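You operate a simulated robot arm through the tools that you are given. There is no shell and no other tool. Be economical: measure what you need, move in short steps, check, and stop when the job is done.

You run a simulated two-armed robot. Do the job below in one go: nothing can be reset, and whatever is moved stays where it is left.

TASK
Draw the rotor from its holder and stand it in the rotor stand.
Fine: the holder goes in the press drawer; shut the drawer again. Set down upright: yellow holder. Where these are worked on the way, their far stop is far enough and under half their travel is too little: press drawer.

The check looks at the end state, three seconds after you hand in, the way a careful person would. Anything else that was tipped, shoved, dropped, spilled or broken makes it a failure.

THE ROBOT
Two 7-joint arms with two-finger parallel grippers on one trunk, on a base that drives. Base frame: it is fixed to the floor where the robot stands at the start and does not move with it; the origin is under the middle of the robot, x ahead of it, y to its left, z up. Units: m, degrees, N and s.
The left shoulder is at the start at [0.05, 0.161, 1.123], the right one opposite. With the tool pointing down near the work surface each hand reaches from about 0.22 to 0.68 m from the robot's upright axis, wherever it stands, measured 20 degrees to its own side. Places, roughly: inside of the press drawer [0.6, -0.1, 0.7]; press drawer [0.6, -0.1, 0.7]; rotor stand [0.8, 0, 0.8]. Payload 3.43 kg a hand.
Tool frame (each hand has its own): the origin (TCP) lies between the finger pads and is the grasp point; the fingertips stand 0.03 m ahead of it; z points along the fingers, y is the line along which they close. The gripper opens to 0.094 m. The fingers are 0.028 m wide and 0.01 m thick; the gripper's body (0.05 by 0.096 m) begins 0.055 m behind the TCP.
Orientation is told as [roll, pitch, yaw] about the base's x, y, z axes, in that order, counted from this pose: with the fingers straight down and closing along the base's y, the tool's x points along the base's -x, its y along +y and its z along -z.

THE INTERFACE
- The arms move only by the tool step_arm. It takes "left_series", "right_series" or both (then of equal length, played together; a hand with none holds still); each is a list of rows, each a list of 6 numbers: the shift along the base's x, y, z in m, then the turn, a rotation vector about the base's x, y, z in degrees. In form: [[tx, ty, tz, rx, ry, rz], ...]. A call has 1 to 20 rows; each row is the pose to reach, as a shift and turn from the pose commanded when the call began. "left_fingers" and "right_fingers" are, for a hand that has rows, the gripper command, from -1 (fully open) to 1 (shut), values between in proportion, set as the call begins (left out, the last holds). Rows are played at 5 a second. More than 0.05 m and 8.6 degrees between two rows, or a gripper value outside its range, and nothing of the call is played. Where a pose cannot be reached the arm comes as near as it can. A force on the tool above 40 N (or 10 N above the force at the start of the call, whichever is more), or a blocked arm, ends the call early, and 0.2 s more pass. The fingers move at their own pace (about 0.045 m/s each) and stop on an object; they squeeze with about 43 N. The grip force told is the motor's: it shows also when the fingers shut on nothing. Time passes only in rows, and 0.2 s behind the last, so rows that repeat a pose let the fingers close. The reply holds the time, the measured pose of the TCP, the force on the tool along the base axes, the opening and the grip force, in the units named above and with some noise, with the torque about the TCP (base axes, N m) and any sound that the robot's microphone picked up, and new pictures: "views" is both (left out), scene, wrist or none (wrist: the cameras of the hands that moved).
- Cameras (640 x 400 px; columns grow to the right, rows downward): "scene" is now at [0.1238, 0.0008, 1.2348]; the picture's right is [0.02, -1.00, 0.00], its down [-0.68, -0.01, -0.73] and it looks along [0.73, 0.02, -0.68] (base axes); focal length 214 px, centre (320, 200). "left" rides on the left gripper at [0.076, -0.014, -0.102] in its tool frame; the picture's right is [0.18, 0.98, 0.00], its down [-0.75, 0.14, -0.64] and it looks along [-0.63, 0.12, 0.77] (tool axes); focal length 243 px, centre (320, 200). "right" rides on the right gripper at [0.076, 0.014, -0.103] in its tool frame; the picture's right is [-0.18, 0.98, 0.00], its down [-0.75, -0.14, -0.64] and it looks along [-0.63, -0.12, 0.77] (tool axes); focal length 243 px, centre (320, 200). There is no depth. A picture from a camera that has moved, and an enlarged one, comes with that camera's place and axes in the base frame and with its lens.
- lift_body(by): slides the trunk up (or, below 0, down) by that many m; the arms and the scene camera ride with it, the base frame stays. It gives what a move gives, with no picture.
- roll_base(legs): drives the robot by 1 to 6 legs, each [ahead, left, turn to the left] in m, m and degrees, along the robot's own axes; the way and the turn of a leg run together, so that a leg with both is an arc; at most 1.5 m and 180 degrees a leg. The arms and the cameras ride along, it lands a little off, and it stops where it bumps. It gives what a move gives, and a new picture of the scene camera.
- pan_tilt(pan, tilt): turns the head with the scene camera to pan (to the left, within 80 degrees either way) and tilt (down, from -29 to 69), counted from straight ahead of the robot. It gives what a move gives, and a new picture of the scene camera.
- inspect(camera, box): a new picture of the part [left, top, right, bottom] of that camera's present view, enlarged. No time passes.
- hand_in(): hands the job in; it is judged then, once.

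Work in short steps. Places have to be worked out from the pictures, the camera data and where the tool is seen: move nearer, look again, correct. Check each grasp and each placing, and mend what went wrong. You have 120 turns and 260 pictures in all, those below and enlarged ones among them. Open the grippers and draw the arms clear of the work before you hand the job in, unless the task says otherwise; then end with one line.

The tools are called after "Emit:" as a command line: name --argument value ..., lists and objects as JSON in quotes. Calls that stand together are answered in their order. step_arm: Moves the arms, as the interface text tells. Its arguments: {"type":"object","properties":{"left_series":{"type":"array","items":{"type":"array","items":{"type":"number"}}},"left_fingers":{"type":"number"},"right_series":{"type":"array","items":{"type":"array","items":{"type":"number"}}},"right_fingers":{"type":"number"},"views":{"type":"string","enum":["both","scene","wrist","none"]}},"required":[]} The other tools are called the same way: lift_body (by) slides the trunk up or down; roll_base (legs) drives the base; pan_tilt (pan, tilt) turns the head that bears the scene camera; inspect (camera, box) takes an enlarged picture of a part of a camera's view; hand_in () hands the job in.

At the start:

```text
t: 0.0
left_eef_pos: [0.3956, 0.1107, 1.1743]
left_ee_rot: [-0.1, 0.1, 0.1]
left_wrist_force: [0.5, 0.7, -0.7]
left_torque: [0.0, 0.04, -0.02]
left_opening: 0.0938
left_grip_force: 0.0
right_eef_pos: [0.3773, -0.1588, 1.1677]
right_ee_rot: [0.0, 0.1, 0.0]
right_wrist_force: [0.0, -0.1, -0.2]
right_torque: [0.0, 0.01, 0.01]
right_opening: 0.0943
right_grip_force: 0.0
trunk travel left (down, up): [-0.15, 0.117]
robot x, y, heading: [-0.0031, -0.0019, 0.2]
head pan, tilt: [1.2, 42.8]
```

scene: 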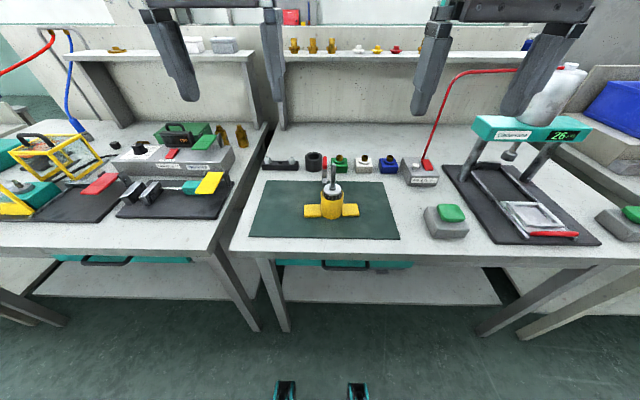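
right: 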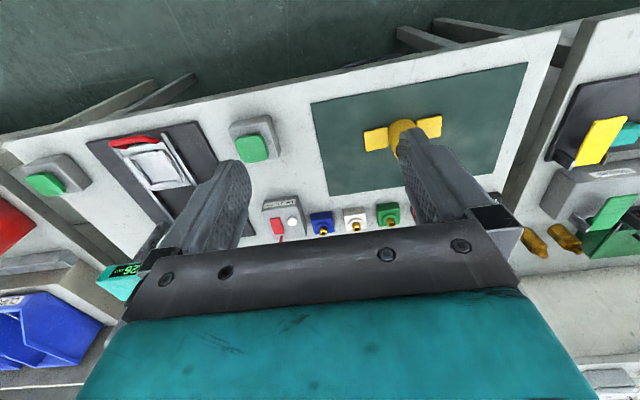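
left: 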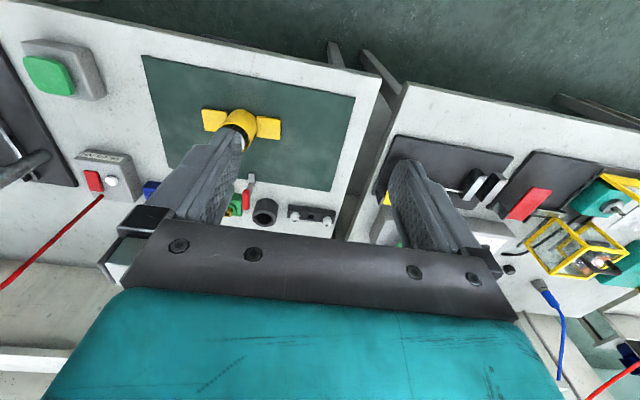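

I take closer looks at the holder on the mat, the back row, and the drawer under the table.

Emit:
inspect --camera "scene" --box '[240, 140, 420, 280]'

Emit:
inspect --camera "right" --box '[300, 60, 560, 240]'

Emit:
inspect --camera "left" --box '[130, 60, 390, 250]'

```text
2.86 times, centred on (330, 210) of scene
camera zoom: at [0.1238, 0.0008, 1.2348], right [0.02, -1.0, 0.0], down [-0.68, -0.01, -0.73], along [0.73, 0.02, -0.68], focal length 613 px, centre (291, 171)
```

zoom: 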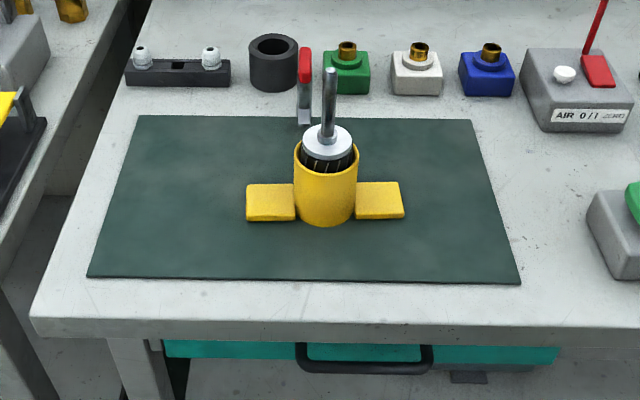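

```text
2.22 times, centred on (430, 150) of right
camera zoom: at [0.3023, -0.1436, 1.2692], right [0.18, 0.98, 0.0], down [0.75, -0.14, 0.64], along [0.63, -0.12, -0.77], focal length 539 px, centre (76, 311)
```

zoom: 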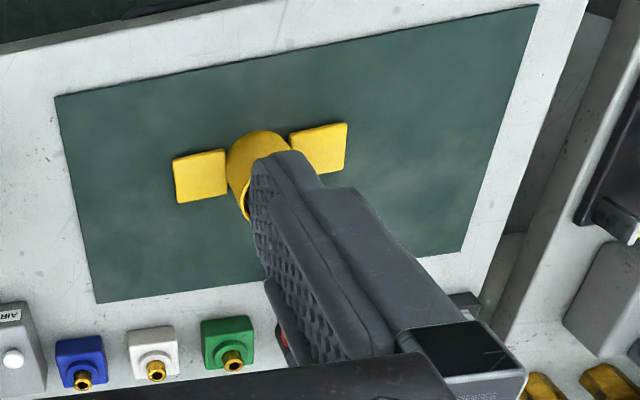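

```text
2.11 times, centred on (260, 155) of left
camera zoom: at [0.3187, 0.0952, 1.2781], right [-0.19, 0.98, 0.0], down [0.75, 0.14, 0.64], along [0.63, 0.12, -0.77], focal length 511 px, centre (446, 295)
```

zoom: 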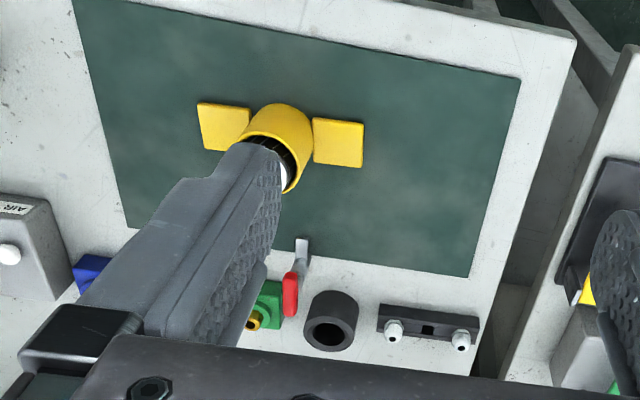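

The holder seems to be at about (0.54, -0.02), wings near z 0.80. I look closer at the cup, red lever and drawer.

Emit:
inspect --camera "scene" --box '[280, 140, 380, 202]'

Emit:
pan_tilt --pan 0 --tilt 60

```text
6.40 times, centred on (330, 171) of scene
camera zoom: at [0.1238, 0.0008, 1.2348], right [0.02, -1.0, 0.0], down [-0.68, -0.01, -0.73], along [0.73, 0.02, -0.68], focal length 1373 px, centre (256, 386)
```

zoom: 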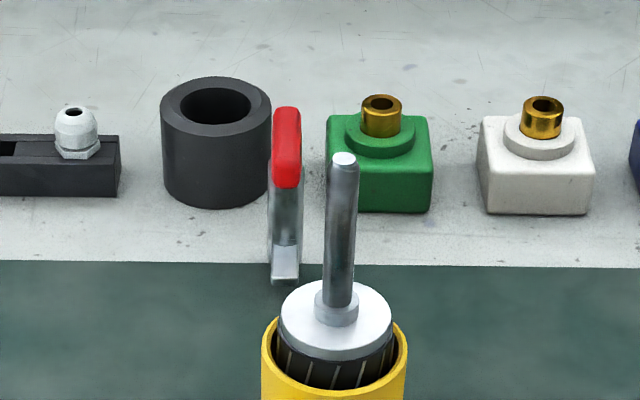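

```text
t: 0.8
left_eef_pos: [0.3951, 0.1091, 1.1739]
left_ee_rot: [0.0, 0.0, 0.1]
left_wrist_force: [-1.0, 0.6, 0.0]
left_torque: [0.01, 0.0, 0.0]
left_opening: 0.0941
left_grip_force: 0.0
right_eef_pos: [0.3772, -0.1585, 1.167]
right_ee_rot: [0.0, 0.0, 0.0]
right_wrist_force: [0.8, -0.2, 0.2]
right_torque: [0.0, 0.0, -0.03]
right_opening: 0.0941
right_grip_force: 0.1
trunk travel left (down, up): [-0.15, 0.117]
robot x, y, heading: [0.0001, -0.0025, -0.1]
head pan, tilt: [0.0, 60.0]
camera scene: at [0.1075, -0.001, 1.2122], right [0.0, -1.0, 0.0], down [-0.87, 0.0, -0.5], along [0.5, 0.0, -0.87], focal length 214 px, centre (320, 200)
```

scene: 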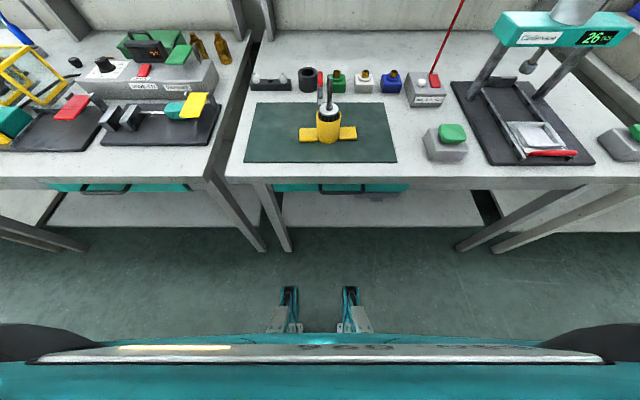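

I move the left hand for a clear look at the holder, lever and cup from another side.

Emit:
step_arm --left_series '[[0.0, 0.04, -0.02, 0, 0, 0], [0.0, 0.08, -0.05, 0, 0, 0], [0.0, 0.1, -0.08, 0, 0, 0], [0.0, 0.1, -0.08, 0, 0, 0]]' --views "wrist"

```text
t: 1.8
left_eef_pos: [0.3957, 0.2099, 1.0948]
left_ee_rot: [0.0, 0.0, 0.1]
left_wrist_force: [0.2, -1.1, 0.1]
left_torque: [-0.05, -0.01, -0.01]
left_opening: 0.0939
left_grip_force: 0.0
right_eef_pos: [0.3785, -0.1579, 1.1677]
right_ee_rot: [0.0, 0.1, 0.0]
right_wrist_force: [0.3, 0.0, 0.5]
right_torque: [0.03, 0.0, 0.01]
right_opening: 0.0941
right_grip_force: 0.1
trunk travel left (down, up): [-0.15, 0.117]
robot x, y, heading: [-0.0009, 0.0029, -0.1]
head pan, tilt: [0.0, 60.0]
camera left: at [0.32, 0.1956, 1.1977], right [-0.18, 0.98, 0.0], down [0.75, 0.14, 0.64], along [0.63, 0.12, -0.77], focal length 243 px, centre (320, 200)
```

left: 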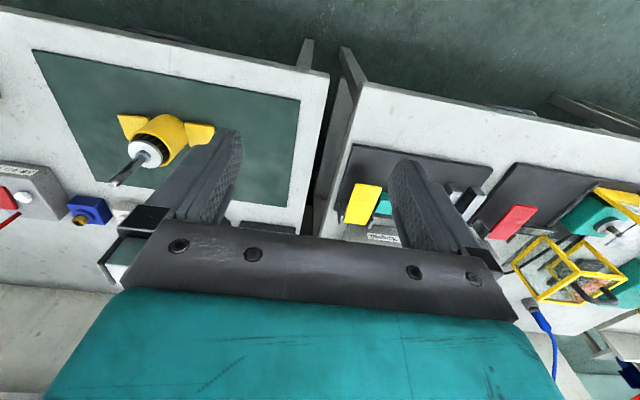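

The rotor is clear here, but the lever is behind the finger; I yaw the left hand towards it.

Emit:
step_arm --left_series '[[0.01, 0, 0, 0, 0, -8], [0.02, 0, 0, 0, 0, -16], [0.03, 0, 0, 0, 0, -24], [0.04, 0, 0, 0, 0, -32], [0.05, 0, 0, 0, 0, -40], [0.05, 0, 0, 0, 0, -48], [0.05, 0, 0, 0, 0, -48]]' --views "wrist"

```text
t: 3.4
left_eef_pos: [0.4475, 0.2105, 1.0949]
left_ee_rot: [-0.1, -0.1, -48.0]
left_wrist_force: [-0.3, 0.0, 0.8]
left_torque: [0.02, 0.04, 0.0]
left_opening: 0.0939
left_grip_force: 0.1
right_eef_pos: [0.3781, -0.1579, 1.1664]
right_ee_rot: [-0.1, 0.0, 0.0]
right_wrist_force: [0.1, 0.5, 1.0]
right_torque: [-0.01, 0.03, 0.01]
right_opening: 0.0937
right_grip_force: 0.0
trunk travel left (down, up): [-0.15, 0.117]
robot x, y, heading: [0.0001, -0.0028, 0.2]
head pan, tilt: [0.0, 60.0]
camera left: at [0.3851, 0.2573, 1.1979], right [0.61, 0.79, 0.0], down [0.61, -0.47, 0.64], along [0.51, -0.39, -0.77], focal length 243 px, centre (320, 200)
```

left: 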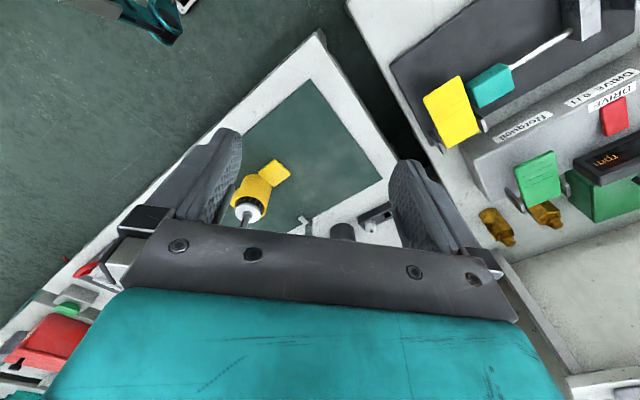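

Zoom on the lever and cup.

Emit:
inspect --camera "left" --box '[210, 150, 410, 270]'

```text
3.20 times, centred on (310, 210) of left
camera zoom: at [0.3851, 0.2573, 1.1979], right [0.61, 0.79, 0.0], down [0.61, -0.47, 0.64], along [0.51, -0.39, -0.77], focal length 776 px, centre (352, 168)
```

zoom: 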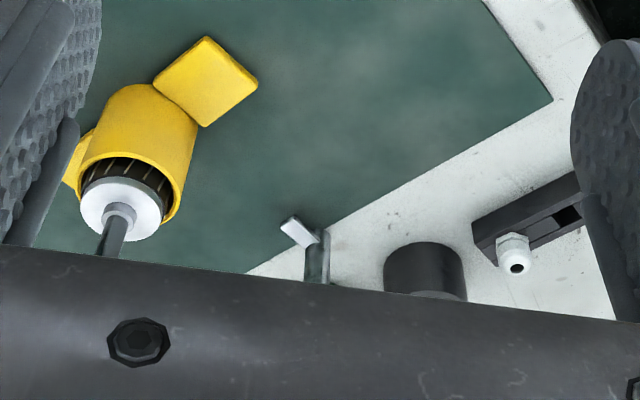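

The lever is a separate clamp beside the cup, not on the holder. I put the left hand back aside and drive 0.1 m ahead so that the cup falls in reach.

Emit:
step_arm --left_series '[[-0.01, 0.01, 0.01, 0, 0, 8], [-0.02, 0.02, 0.02, 0, 0, 16], [-0.03, 0.03, 0.03, 0, 0, 24], [-0.04, 0.04, 0.04, 0, 0, 32], [-0.05, 0.05, 0.05, 0, 0, 40], [-0.06, 0.05, 0.05, 0, 0, 48], [-0.1, 0.07, 0.05, 0, 0, 48]]' --views "none"

Emit:
roll_base --legs '[[0.1, 0, 0]]'

```text
t: 5.0
left_eef_pos: [0.3434, 0.2801, 1.1449]
left_ee_rot: [-0.1, -0.1, 0.2]
left_wrist_force: [0.5, -0.1, -0.4]
left_torque: [-0.01, -0.01, -0.01]
left_opening: 0.0938
left_grip_force: 0.1
right_eef_pos: [0.3777, -0.1575, 1.1661]
right_ee_rot: [0.0, -0.1, 0.1]
right_wrist_force: [-0.9, 0.8, -0.3]
right_torque: [0.06, -0.01, 0.01]
right_opening: 0.0941
right_grip_force: 0.1
trunk travel left (down, up): [-0.15, 0.117]
robot x, y, heading: [-0.0003, -0.0026, 0.3]
head pan, tilt: [0.0, 60.0]
```

```text
t: 6.2
left_eef_pos: [0.4465, 0.2797, 1.1451]
left_ee_rot: [0.0, -0.1, 0.0]
left_wrist_force: [1.9, -0.3, -0.2]
left_torque: [0.0, 0.04, 0.02]
left_opening: 0.0941
left_grip_force: 0.0
right_eef_pos: [0.4788, -0.1597, 1.1664]
right_ee_rot: [0.0, 0.1, -0.1]
right_wrist_force: [0.4, 0.5, 0.0]
right_torque: [-0.03, 0.01, 0.01]
right_opening: 0.094
right_grip_force: 0.0
trunk travel left (down, up): [-0.15, 0.117]
robot x, y, heading: [0.0985, 0.0, -0.2]
head pan, tilt: [0.0, 60.0]
camera scene: at [0.2086, -0.0012, 1.2121], right [0.0, -1.0, 0.0], down [-0.87, 0.0, -0.5], along [0.5, 0.0, -0.87], focal length 214 px, centre (320, 200)
```

scene: 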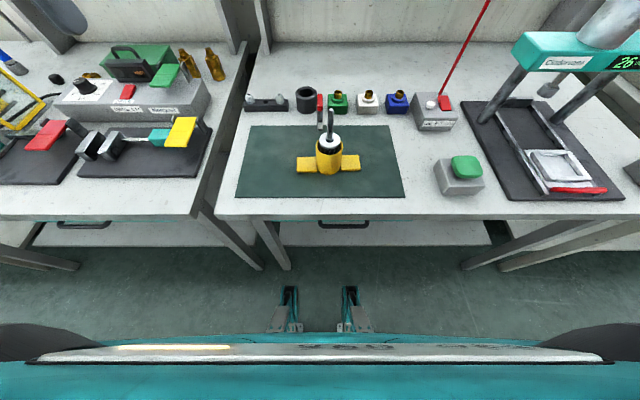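

Zoom for measuring the rotor and cup from this place.

Emit:
inspect --camera "scene" --box '[280, 80, 380, 180]'

Emit:
inspect --camera "right" --box '[220, 60, 540, 240]'

```text
4.00 times, centred on (330, 130) of scene
camera zoom: at [0.2086, -0.0012, 1.2121], right [0.0, -1.0, 0.0], down [-0.87, 0.0, -0.5], along [0.5, 0.0, -0.87], focal length 858 px, centre (280, 480)
```

zoom: 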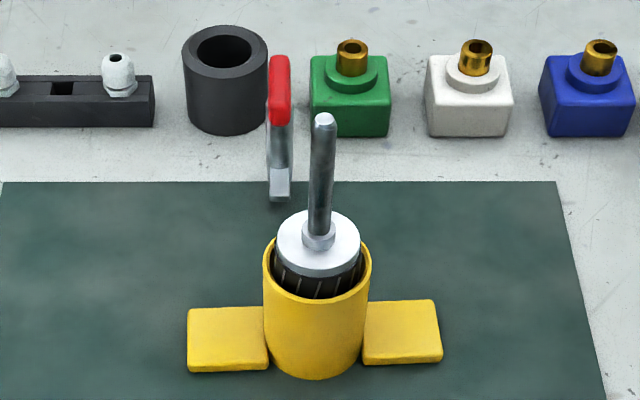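

```text
2.00 times, centred on (380, 150) of right
camera zoom: at [0.4033, -0.1441, 1.269], right [0.19, 0.98, 0.0], down [0.75, -0.14, 0.64], along [0.63, -0.12, -0.77], focal length 485 px, centre (200, 300)
```

zoom: 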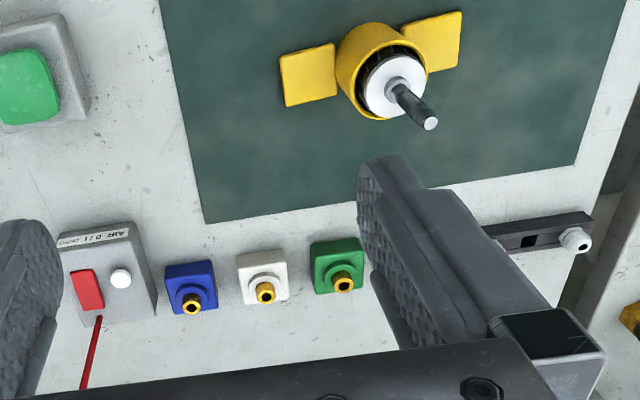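

Triangulated: shaft tip (0.543, -0.021, 0.958), disc top z 0.881, mat z 0.798; cup centre about (0.769, 0.038), top z 0.84. I bring the left hand above the shaft and clear the right hand away.

Emit:
step_arm --left_series '[[0.012, -0.038, -0.01, 0, 0, 0], [0.024, -0.076, -0.02, 0, 0, 0], [0.036, -0.114, -0.03, 0, 0, 0], [0.048, -0.152, -0.04, 0, 0, 0], [0.06, -0.19, -0.05, 0, 0, 0], [0.072, -0.228, -0.07, 0, 0, 0], [0.084, -0.266, -0.09, 0, 0, 0], [0.0965, -0.301, -0.105, 0, 0, 0], [0.0965, -0.301, -0.105, 0, 0, 0]]' --right_series '[[0, -0.03, 0, 0, 0, 0], [0, -0.06, 0, 0, 0, 0], [0, -0.09, 0, 0, 0, 0], [0, -0.12, 0, 0, 0, 0], [0, -0.12, 0, 0, 0, 0], [0, -0.12, 0, 0, 0, 0], [0, -0.12, 0, 0, 0, 0], [0, -0.12, 0, 0, 0, 0], [0, -0.12, 0, 0, 0, 0]]' --left_fingers -1

```text
t: 8.2
left_eef_pos: [0.545, -0.0231, 1.0409]
left_ee_rot: [-0.1, 0.1, 0.0]
left_wrist_force: [-0.2, 0.6, -0.6]
left_torque: [0.0, -0.02, -0.02]
left_opening: 0.0937
left_grip_force: 0.1
right_eef_pos: [0.4758, -0.2769, 1.1644]
right_ee_rot: [0.0, 0.1, -0.1]
right_wrist_force: [-0.3, -0.6, -0.1]
right_torque: [0.0, -0.01, 0.05]
right_opening: 0.094
right_grip_force: 0.2
trunk travel left (down, up): [-0.15, 0.117]
robot x, y, heading: [0.102, 0.0026, -0.1]
head pan, tilt: [0.0, 60.0]
camera scene: at [0.2078, -0.001, 1.2122], right [0.0, -1.0, 0.0], down [-0.87, 0.0, -0.5], along [0.5, 0.0, -0.87], focal length 214 px, centre (320, 200)
camera right: at [0.4008, -0.2628, 1.2665], right [0.19, 0.98, 0.0], down [0.75, -0.14, 0.64], along [0.63, -0.12, -0.77], focal length 243 px, centre (320, 200)
camera left: at [0.4682, -0.0375, 1.1433], right [-0.18, 0.98, 0.0], down [0.75, 0.14, 0.64], along [0.63, 0.12, -0.77], focal length 243 px, centre (320, 200)
```

scene: 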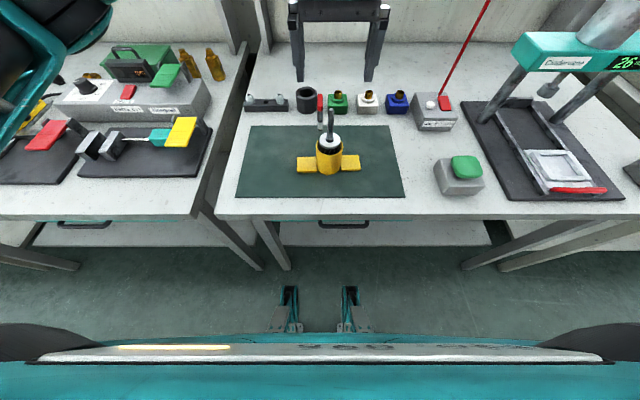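
right: 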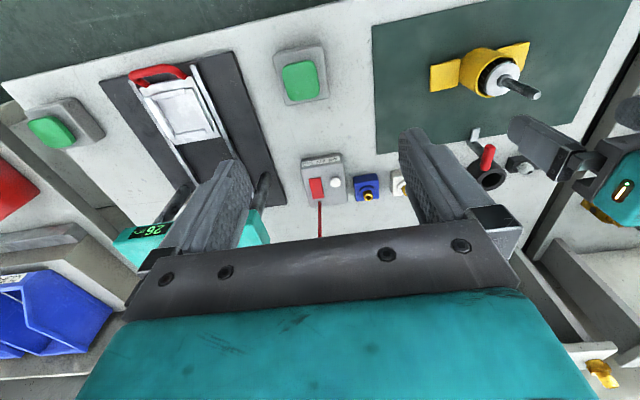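
left: 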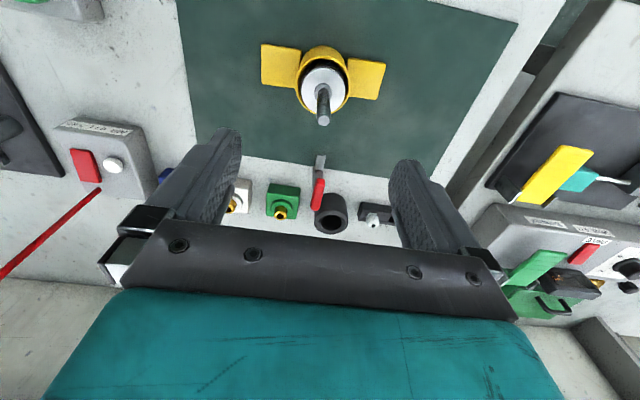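

The shaft tip sits nearly under the open fingers (offset about -2.5 mm x, +2 mm y). I descend to TCP z 0.928 around the shaft.

Emit:
step_arm --left_series '[[-0.0025, 0.002, -0.04, 0, 0, 0], [-0.0025, 0.002, -0.075, 0, 0, 0], [-0.0025, 0.002, -0.1, 0, 0, 0], [-0.0025, 0.002, -0.113, 0, 0, 0], [-0.0025, 0.002, -0.113, 0, 0, 0]]' --views "both"

```text
t: 9.3
left_eef_pos: [0.5397, -0.0207, 0.9295]
left_ee_rot: [-0.1, 0.0, 0.1]
left_wrist_force: [0.3, 0.7, 0.2]
left_torque: [0.01, 0.03, 0.0]
left_opening: 0.0941
left_grip_force: 0.0
right_eef_pos: [0.4759, -0.2783, 1.1639]
right_ee_rot: [0.0, 0.0, -0.1]
right_wrist_force: [0.1, -0.6, -1.2]
right_torque: [-0.02, 0.0, -0.02]
right_opening: 0.0943
right_grip_force: 0.0
trunk travel left (down, up): [-0.15, 0.117]
robot x, y, heading: [0.1025, 0.0032, -0.3]
head pan, tilt: [0.0, 60.0]
camera scene: at [0.2078, -0.0012, 1.2122], right [0.0, -1.0, 0.0], down [-0.87, 0.0, -0.5], along [0.5, 0.0, -0.87], focal length 214 px, centre (320, 200)
camera left: at [0.4634, -0.0344, 1.0321], right [-0.18, 0.98, 0.0], down [0.75, 0.14, 0.64], along [0.63, 0.12, -0.77], focal length 243 px, centre (320, 200)
```

scene: 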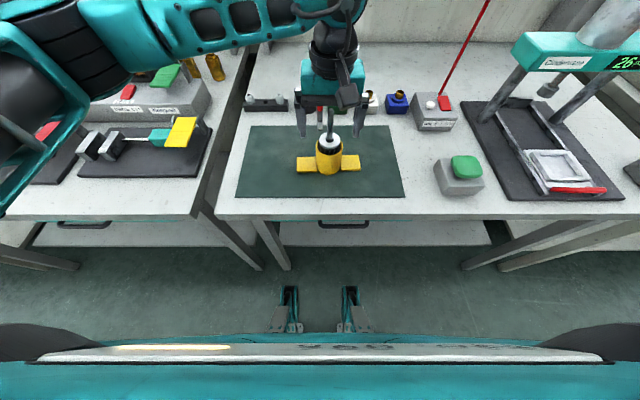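
left: 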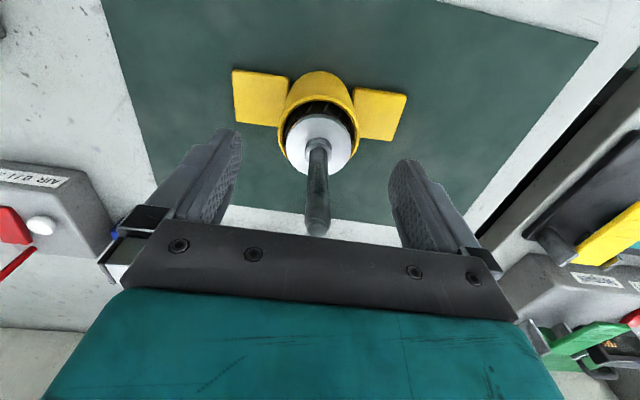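

The shaft lies between the fingers, so I close on it.

Emit:
step_arm --left_series '[[0, 0, 0, 0, 0, 0], [0, 0, 0, 0, 0, 0], [0, 0, 0, 0, 0, 0], [0, 0, 0, 0, 0, 0], [0, 0, 0, 0, 0, 0], [0, 0, 0, 0, 0, 0], [0, 0, 0, 0, 0, 0]]' --left_fingers 1 --views "wrist"

```text
t: 10.9
left_eef_pos: [0.5396, -0.0199, 0.9293]
left_ee_rot: [-0.1, 0.0, 0.0]
left_wrist_force: [0.5, -0.1, -0.4]
left_torque: [0.16, -0.02, -0.01]
left_opening: 0.0113
left_grip_force: 42.9
right_eef_pos: [0.4772, -0.278, 1.1628]
right_ee_rot: [0.0, 0.0, -0.1]
right_wrist_force: [0.2, 0.3, -0.8]
right_torque: [0.0, 0.01, 0.03]
right_opening: 0.0938
right_grip_force: 0.1
trunk travel left (down, up): [-0.15, 0.117]
robot x, y, heading: [0.099, -0.0011, -0.0]
head pan, tilt: [0.0, 60.0]
heard: snap
camera left: at [0.4634, -0.0345, 1.0324], right [-0.18, 0.98, 0.0], down [0.75, 0.14, 0.64], along [0.63, 0.12, -0.77], focal length 243 px, centre (320, 200)
```

left: 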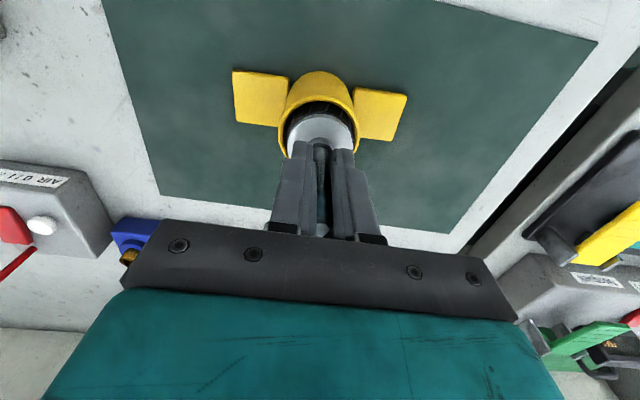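

Grip on 11 mm shaft, 43 N (a snap was heard, likely the contact). I lift 2 cm gently and watch the holder.

Emit:
step_arm --left_series '[[0, 0, 0.005, 0, 0, 0], [0, 0, 0.01, 0, 0, 0], [0, 0, 0.015, 0, 0, 0], [0, 0, 0.02, 0, 0, 0]]' --views "both"

```text
t: 11.9
left_eef_pos: [0.5405, -0.0182, 0.9468]
left_ee_rot: [-0.1, -0.1, 0.0]
left_wrist_force: [0.2, 0.1, -4.4]
left_torque: [0.02, 0.01, 0.03]
left_opening: 0.0116
left_grip_force: 42.6
right_eef_pos: [0.4766, -0.277, 1.1643]
right_ee_rot: [-0.1, 0.0, 0.0]
right_wrist_force: [0.9, -0.1, 0.3]
right_torque: [-0.01, 0.02, 0.02]
right_opening: 0.094
right_grip_force: 0.1
trunk travel left (down, up): [-0.15, 0.117]
robot x, y, heading: [0.0993, 0.0002, -0.2]
head pan, tilt: [0.0, 60.0]
camera scene: at [0.2081, -0.0013, 1.2121], right [0.0, -1.0, 0.0], down [-0.87, 0.0, -0.5], along [0.5, 0.0, -0.87], focal length 214 px, centre (320, 200)
camera left: at [0.4644, -0.0328, 1.0503], right [-0.18, 0.98, 0.0], down [0.75, 0.14, 0.64], along [0.63, 0.12, -0.77], focal length 243 px, centre (320, 200)
```

scene: 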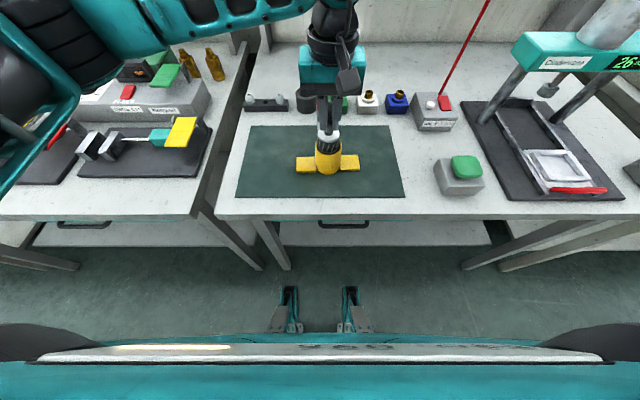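
left: 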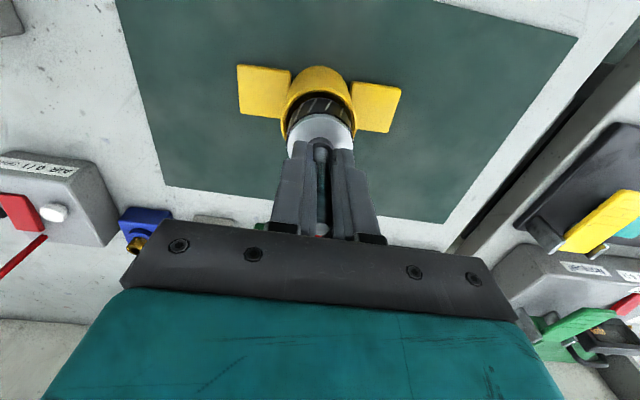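

The rotor rises out of the holder cleanly with about 4.4 N load. I keep lifting to clear the holder.

Emit:
step_arm --left_series '[[0, 0, 0.015, 0, 0, 0], [0, 0, 0.03, 0, 0, 0], [0, 0, 0.045, 0, 0, 0], [0, 0, 0.06, 0, 0, 0], [0, 0, 0.08, 0, 0, 0], [0, 0, 0.1, 0, 0, 0], [0, 0, 0.12, 0, 0, 0], [0, 0, 0.12, 0, 0, 0]]' --views "scene"

Emit:
inspect --camera "scene" --box '[270, 40, 410, 180]'

Emit:
inspect --camera "right" --box '[400, 20, 640, 220]'

```text
t: 13.8
left_eef_pos: [0.5404, -0.0193, 1.0684]
left_ee_rot: [0.0, 0.0, 0.0]
left_wrist_force: [0.2, 0.6, -5.2]
left_torque: [0.07, 0.03, 0.02]
left_opening: 0.0113
left_grip_force: 42.7
right_eef_pos: [0.4762, -0.2783, 1.1642]
right_ee_rot: [0.0, 0.0, -0.2]
right_wrist_force: [-0.1, -0.8, 0.6]
right_torque: [-0.03, -0.01, -0.01]
right_opening: 0.094
right_grip_force: 0.0
trunk travel left (down, up): [-0.15, 0.117]
robot x, y, heading: [0.0991, -0.001, 0.2]
head pan, tilt: [0.0, 60.0]
camera scene: at [0.2082, -0.0012, 1.2121], right [0.0, -1.0, 0.0], down [-0.87, 0.0, -0.5], along [0.5, 0.0, -0.87], focal length 214 px, centre (320, 200)
```

scene: 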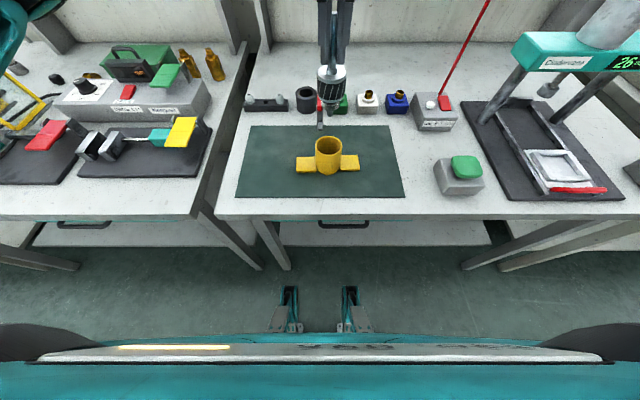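

```text
2.86 times, centred on (340, 110) of scene
camera zoom: at [0.2082, -0.0012, 1.2121], right [0.0, -1.0, 0.0], down [-0.87, 0.0, -0.5], along [0.5, 0.0, -0.87], focal length 613 px, centre (263, 457)
```

zoom: 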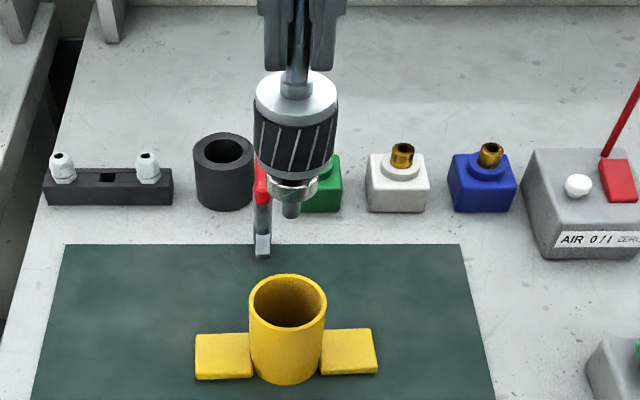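

```text
2.00 times, centred on (520, 120) of right
camera zoom: at [0.4012, -0.263, 1.2663], right [0.19, 0.98, 0.0], down [0.75, -0.14, 0.64], along [0.63, -0.12, -0.77], focal length 485 px, centre (-80, 360)
```

zoom: 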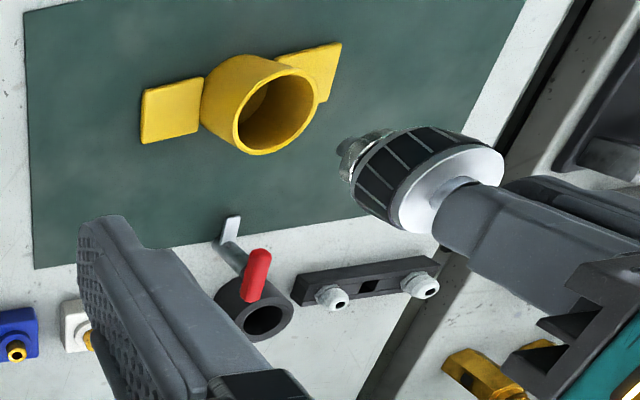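

The rotor is out; it has a commutator and lower shaft about 44 mm long that fit the cup's bore. Cup centre about (0.767, 0.039). I drive 0.08 m on for reach, with the rotor high.

Emit:
roll_base --legs '[[0.08, 0, 0]]'

```text
t: 14.8
left_eef_pos: [0.6209, -0.0193, 1.0686]
left_ee_rot: [0.0, 0.1, 0.0]
left_wrist_force: [-0.2, 0.6, -5.3]
left_torque: [0.05, 0.01, 0.01]
left_opening: 0.0118
left_grip_force: 43.7
right_eef_pos: [0.5577, -0.2784, 1.1633]
right_ee_rot: [0.0, 0.1, -0.1]
right_wrist_force: [-0.1, -1.1, -0.1]
right_torque: [-0.04, -0.01, -0.03]
right_opening: 0.0942
right_grip_force: 0.0
trunk travel left (down, up): [-0.15, 0.117]
robot x, y, heading: [0.1787, 0.0024, -0.2]
head pan, tilt: [0.0, 60.0]
camera scene: at [0.2887, -0.0013, 1.212], right [0.0, -1.0, 0.0], down [-0.87, 0.0, -0.5], along [0.5, 0.0, -0.87], focal length 214 px, centre (320, 200)
```

scene: 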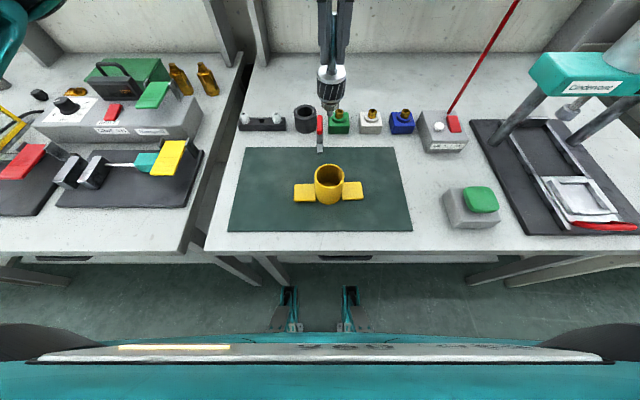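

Now carry the rotor to above the cup at height, then look.

Emit:
step_arm --left_series '[[0.04, 0.015, 0, 0, 0, 0], [0.08, 0.03, 0, 0, 0, 0], [0.115, 0.045, 0, 0, 0, 0], [0.144, 0.0588, 0, 0, 0, 0], [0.144, 0.0588, -0.03, 0, 0, 0], [0.144, 0.0588, -0.04, 0, 0, 0], [0.144, 0.0588, -0.04, 0, 0, 0]]' --views "wrist"

Emit:
inspect --camera "scene" --box '[250, 20, 410, 180]'

Emit:
inspect --camera "right" --box '[400, 40, 640, 240]'

```text
t: 16.4
left_eef_pos: [0.7632, 0.0392, 1.0296]
left_ee_rot: [0.0, 0.0, 0.1]
left_wrist_force: [-0.5, -0.4, -4.9]
left_torque: [-0.03, 0.05, 0.0]
left_opening: 0.0116
left_grip_force: 43.5
right_eef_pos: [0.5569, -0.2781, 1.1647]
right_ee_rot: [0.0, 0.0, -0.1]
right_wrist_force: [0.0, 0.5, 0.6]
right_torque: [0.03, 0.0, 0.01]
right_opening: 0.0937
right_grip_force: 0.0
trunk travel left (down, up): [-0.15, 0.117]
robot x, y, heading: [0.1825, -0.0013, -0.0]
head pan, tilt: [0.0, 60.0]
camera left: at [0.6872, 0.0245, 1.1328], right [-0.18, 0.98, 0.0], down [0.75, 0.14, 0.64], along [0.63, 0.12, -0.77], focal length 243 px, centre (320, 200)
```

left: 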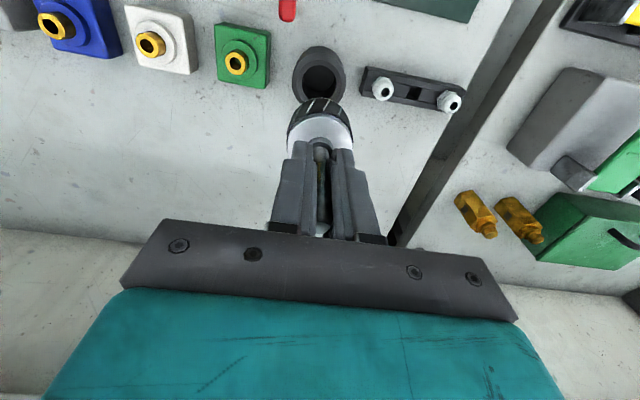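

```text
2.50 times, centred on (330, 100) of scene
camera zoom: at [0.288, -0.0014, 1.2121], right [0.0, -1.0, 0.0], down [-0.87, 0.0, -0.5], along [0.5, 0.0, -0.87], focal length 536 px, centre (295, 450)
```

zoom: 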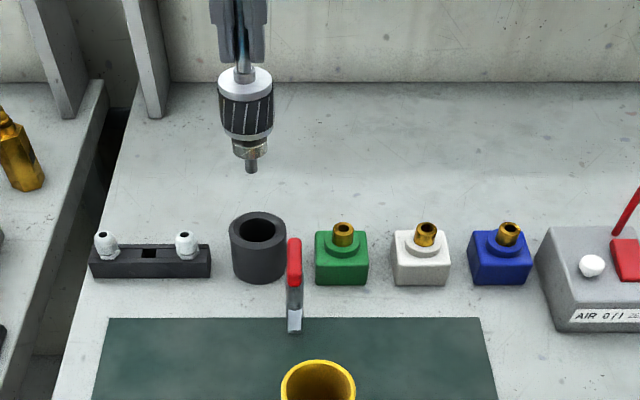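

```text
2.00 times, centred on (520, 140) of right
camera zoom: at [0.4808, -0.2633, 1.2663], right [0.19, 0.98, 0.0], down [0.75, -0.14, 0.64], along [0.63, -0.12, -0.77], focal length 485 px, centre (-80, 320)
```

zoom: 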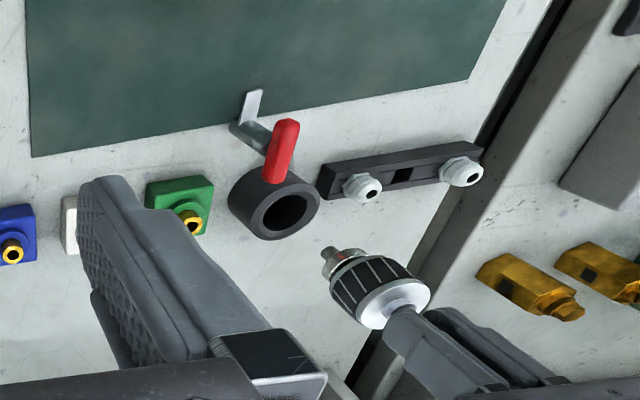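

Cup remeasured at (0.764, 0.039, top 0.841); the rotor foot looks roughly over it. I lower to just above the rim and compare directly.

Emit:
step_arm --left_series '[[-0.001, 0, -0.03, 0, 0, 0], [-0.001, 0, -0.05, 0, 0, 0], [-0.001, 0, -0.055, 0, 0, 0], [-0.001, 0, -0.055, 0, 0, 0]]' --views "none"

Emit:
inspect --camera "scene" --box '[280, 50, 360, 130]'

Emit:
inspect --camera "right" --box '[480, 100, 610, 200]'

Emit:
inspect --camera "left" --box '[260, 0, 380, 150]'

```text
t: 17.4
left_eef_pos: [0.764, 0.0399, 0.9731]
left_ee_rot: [0.0, 0.0, 0.0]
left_wrist_force: [-0.6, -0.3, -3.3]
left_torque: [0.09, 0.01, 0.02]
left_opening: 0.0114
left_grip_force: 42.3
right_eef_pos: [0.5551, -0.2781, 1.1626]
right_ee_rot: [0.0, 0.0, -0.1]
right_wrist_force: [-0.5, 0.8, 0.0]
right_torque: [0.01, -0.03, 0.0]
right_opening: 0.0942
right_grip_force: 0.0
trunk travel left (down, up): [-0.15, 0.117]
robot x, y, heading: [0.1789, 0.0014, -0.1]
head pan, tilt: [0.0, 60.0]
```

```text
5.00 times, centred on (320, 90) of scene
camera zoom: at [0.2881, -0.0014, 1.2121], right [0.0, -1.0, 0.0], down [-0.87, 0.0, -0.5], along [0.5, 0.0, -0.87], focal length 1072 px, centre (320, 750)
```

zoom: 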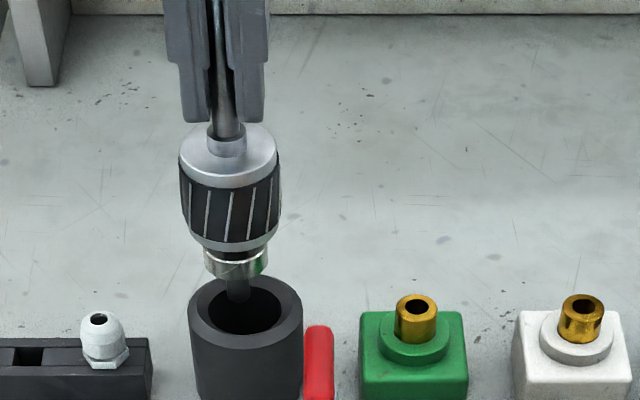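

```text
4.00 times, centred on (545, 150) of right
camera zoom: at [0.4808, -0.2632, 1.2663], right [0.19, 0.98, 0.0], down [0.75, -0.14, 0.64], along [0.63, -0.12, -0.77], focal length 970 px, centre (-580, 400)
```

zoom: 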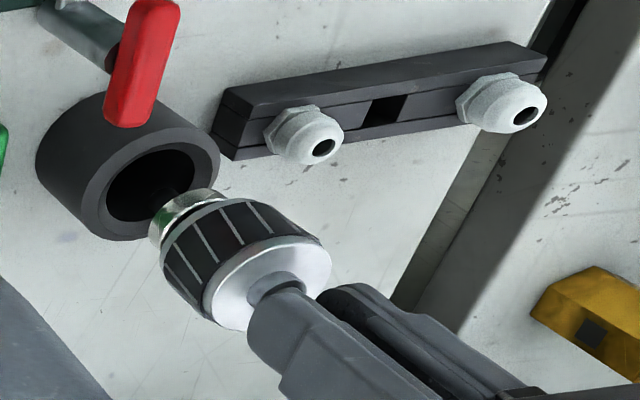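

```text
2.67 times, centred on (320, 75) of left
camera zoom: at [0.687, 0.0256, 1.0766], right [-0.18, 0.98, 0.0], down [0.75, 0.14, 0.64], along [0.63, 0.12, -0.77], focal length 647 px, centre (320, 533)
```

zoom: 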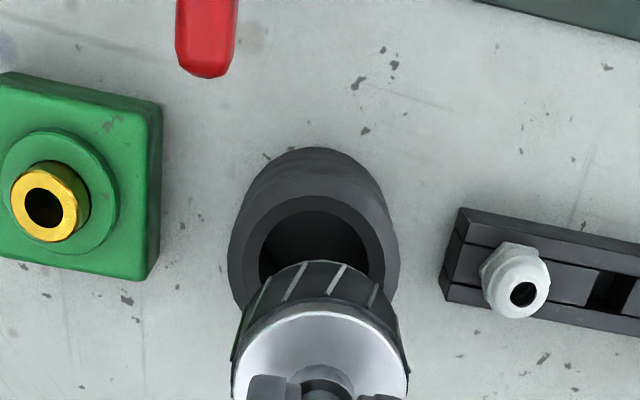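

The foot is within a few mm of the bore's middle. I nudge +2 mm x, -1 mm y and lower 3 cm slowly.

Emit:
step_arm --left_series '[[0.002, -0.001, 0, 0, 0, 0], [0.002, -0.001, -0.007, 0, 0, 0], [0.002, -0.001, -0.014, 0, 0, 0], [0.002, -0.001, -0.021, 0, 0, 0], [0.002, -0.001, -0.028, 0, 0, 0], [0.002, -0.001, -0.028, 0, 0, 0]]' --views "none"

Emit:
inspect --camera "scene" --box '[280, 60, 360, 140]'

Emit:
inspect --camera "right" --box '[480, 100, 610, 200]'

```text
t: 18.8
left_eef_pos: [0.7653, 0.038, 0.9484]
left_ee_rot: [-0.1, -0.4, -0.1]
left_wrist_force: [-0.6, 1.5, 14.4]
left_torque: [0.56, 0.1, -0.04]
left_opening: 0.0111
left_grip_force: 43.1
right_eef_pos: [0.5558, -0.2774, 1.1642]
right_ee_rot: [0.1, 0.0, -0.1]
right_wrist_force: [0.2, 0.4, -0.2]
right_torque: [0.0, 0.0, 0.02]
right_opening: 0.0943
right_grip_force: 0.0
trunk travel left (down, up): [-0.15, 0.117]
robot x, y, heading: [0.1795, 0.0, 0.1]
head pan, tilt: [0.0, 60.0]
```

```text
5.00 times, centred on (320, 100) of scene
camera zoom: at [0.2863, -0.0014, 1.2126], right [0.0, -1.0, 0.0], down [-0.87, 0.0, -0.5], along [0.5, 0.0, -0.87], focal length 1072 px, centre (320, 700)
```

zoom: 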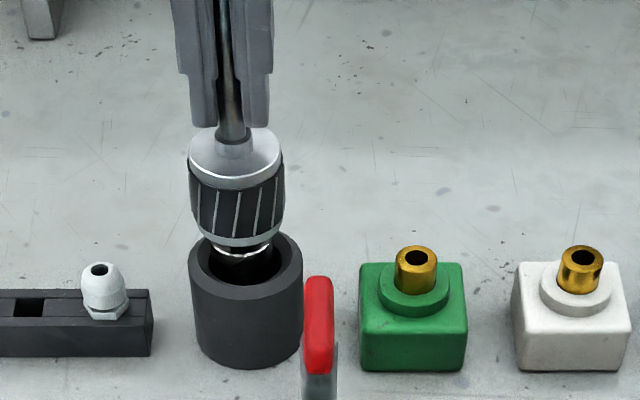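

```text
4.00 times, centred on (545, 150) of right
camera zoom: at [0.479, -0.2633, 1.2672], right [0.19, 0.98, 0.0], down [0.75, -0.14, 0.64], along [0.63, -0.12, -0.77], focal length 970 px, centre (-580, 400)
```

zoom: 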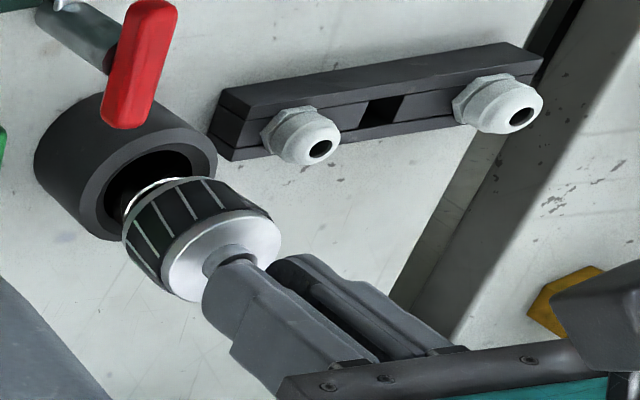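

Contact (14 N up) with the foot only ~1 cm inside, so something in the bore is met – perhaps a narrower inner bore. I lift 8 cm and look into the cup.

Emit:
step_arm --left_series '[[0, 0, 0.02, 0, 0, 0], [0, 0, 0.05, 0, 0, 0], [0, 0, 0.08, 0, 0, 0], [-0.03, -0.03, 0.1, 0, 0, 0], [-0.07, -0.07, 0.12, 0, 0, 0], [-0.1, -0.1, 0.12, 0, 0, 0], [-0.1, -0.1, 0.12, 0, 0, 0]]' --views "none"

Emit:
inspect --camera "right" --box '[490, 110, 560, 170]'

Emit:
inspect --camera "scene" --box '[290, 90, 340, 140]'

Emit:
inspect --camera "left" --box '[200, 0, 500, 200]'

```text
refused: row 5 steps farther than a row can; nothing moved
```

```text
6.67 times, centred on (525, 140) of right
camera zoom: at [0.479, -0.2633, 1.2672], right [0.19, 0.98, 0.0], down [0.75, -0.14, 0.64], along [0.63, -0.12, -0.77], focal length 1618 px, centre (-1047, 600)
```

zoom: 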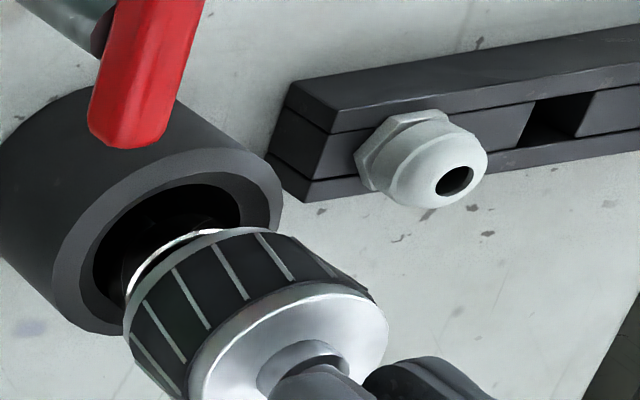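

```text
8.00 times, centred on (315, 115) of scene
camera zoom: at [0.2863, -0.0014, 1.2126], right [0.0, -1.0, 0.0], down [-0.87, 0.0, -0.5], along [0.5, 0.0, -0.87], focal length 1716 px, centre (360, 880)
```

zoom: 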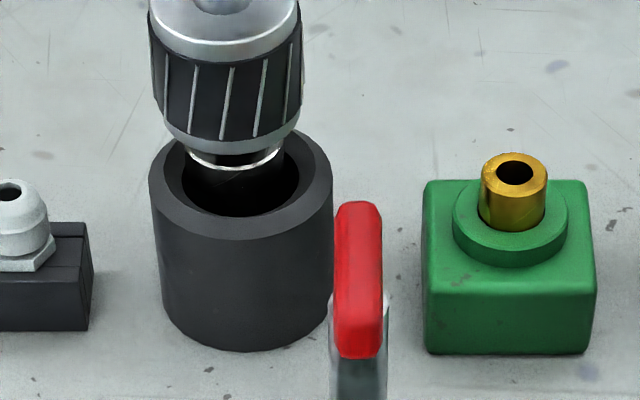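

```text
2.00 times, centred on (350, 100) of left
camera zoom: at [0.6881, 0.0247, 1.0511], right [-0.18, 0.98, 0.0], down [0.75, 0.14, 0.65], along [0.64, 0.12, -0.76], focal length 485 px, centre (260, 400)
```

zoom: 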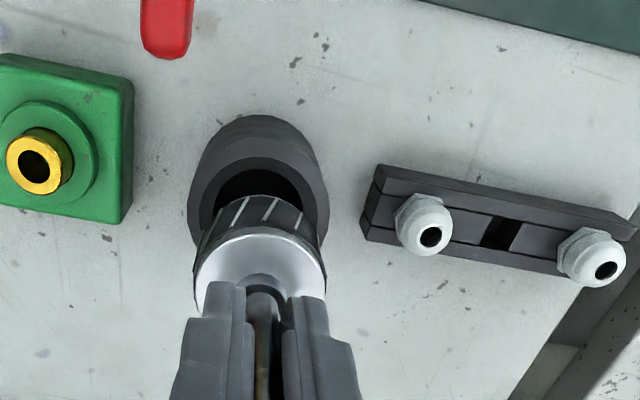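

Re-reading the pictures: the commutator ring seems to rest on the rear rim (rotor about 5 mm too far in +x). I lift 12 mm, shift -5.5 mm in x and look.

Emit:
step_arm --left_series '[[0, 0, 0.012, 0, 0, 0], [-0.0055, 0, 0.012, 0, 0, 0], [-0.0055, 0, 0.012, 0, 0, 0], [-0.0055, 0, 0.012, 0, 0, 0]]' --views "none"

Emit:
inspect --camera "right" --box '[490, 110, 560, 170]'

Emit:
inspect --camera "scene" --box '[290, 80, 340, 130]'

```text
t: 19.8
left_eef_pos: [0.7596, 0.0379, 0.9571]
left_ee_rot: [0.1, 0.0, -0.1]
left_wrist_force: [-0.4, 0.3, -4.4]
left_torque: [-0.03, 0.02, 0.0]
left_opening: 0.011
left_grip_force: 43.2
right_eef_pos: [0.556, -0.2776, 1.1633]
right_ee_rot: [0.1, 0.0, -0.1]
right_wrist_force: [0.4, -0.1, 0.3]
right_torque: [0.0, -0.03, -0.01]
right_opening: 0.0937
right_grip_force: 0.1
trunk travel left (down, up): [-0.15, 0.117]
robot x, y, heading: [0.1756, -0.0014, -0.1]
head pan, tilt: [0.0, 60.0]
```

```text
6.67 times, centred on (525, 140) of right
camera zoom: at [0.4809, -0.2633, 1.2663], right [0.19, 0.98, 0.0], down [0.75, -0.14, 0.64], along [0.63, -0.12, -0.77], focal length 1618 px, centre (-1047, 600)
```

zoom: 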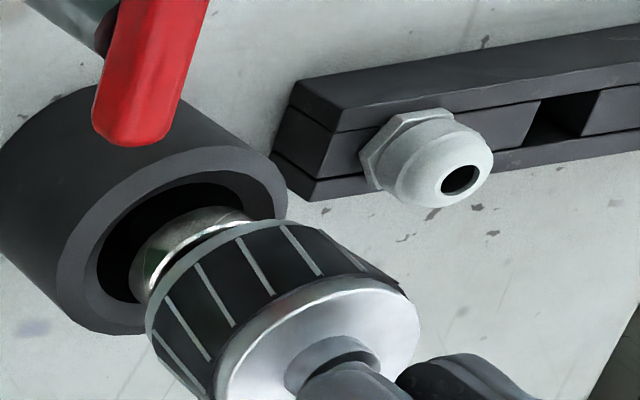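

```text
8.00 times, centred on (315, 105) of scene
camera zoom: at [0.2881, -0.0014, 1.2121], right [0.0, -1.0, 0.0], down [-0.87, 0.0, -0.5], along [0.5, 0.0, -0.87], focal length 1716 px, centre (360, 960)
```

zoom: 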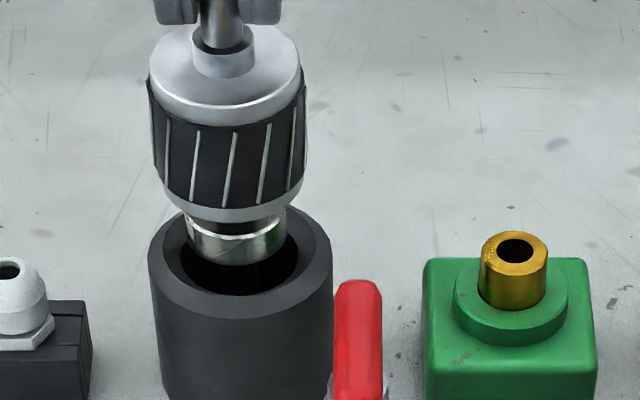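

The ring (about 31 mm) now hovers ~9 mm over the bore (about 38 mm), 1.5 mm too far in +y. I correct and lower slowly.

Emit:
step_arm --left_series '[[0, -0.0015, 0, 0, 0, 0], [0, -0.0015, -0.006, 0, 0, 0], [0, -0.0015, -0.012, 0, 0, 0], [0, -0.0015, -0.018, 0, 0, 0], [0, -0.0015, -0.022, 0, 0, 0]]' --views "none"

Emit:
inspect --camera "scene" --box '[290, 80, 340, 130]'

```text
t: 21.0
left_eef_pos: [0.7594, 0.037, 0.9363]
left_ee_rot: [0.0, -0.1, -0.1]
left_wrist_force: [0.1, -0.9, -5.1]
left_torque: [-0.11, -0.01, -0.03]
left_opening: 0.0113
left_grip_force: 43.3
right_eef_pos: [0.5546, -0.2772, 1.1638]
right_ee_rot: [0.0, 0.1, -0.1]
right_wrist_force: [-0.1, 0.4, -0.2]
right_torque: [-0.02, -0.05, 0.05]
right_opening: 0.0938
right_grip_force: 0.1
trunk travel left (down, up): [-0.15, 0.117]
robot x, y, heading: [0.1833, -0.0034, -0.3]
head pan, tilt: [0.0, 60.0]
```

```text
8.00 times, centred on (315, 105) of scene
camera zoom: at [0.2881, -0.0014, 1.2121], right [0.0, -1.0, 0.0], down [-0.87, 0.0, -0.5], along [0.5, 0.0, -0.87], focal length 1716 px, centre (360, 960)
```

zoom: 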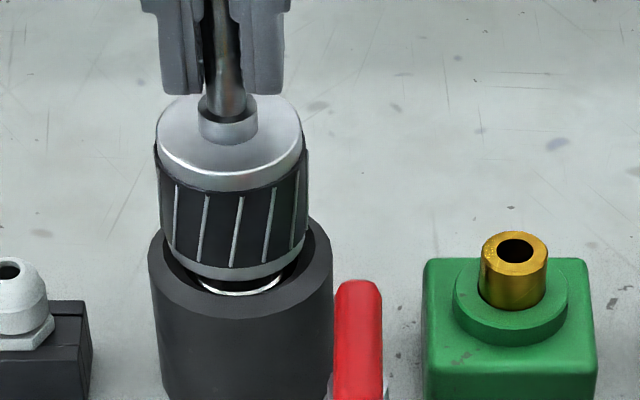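

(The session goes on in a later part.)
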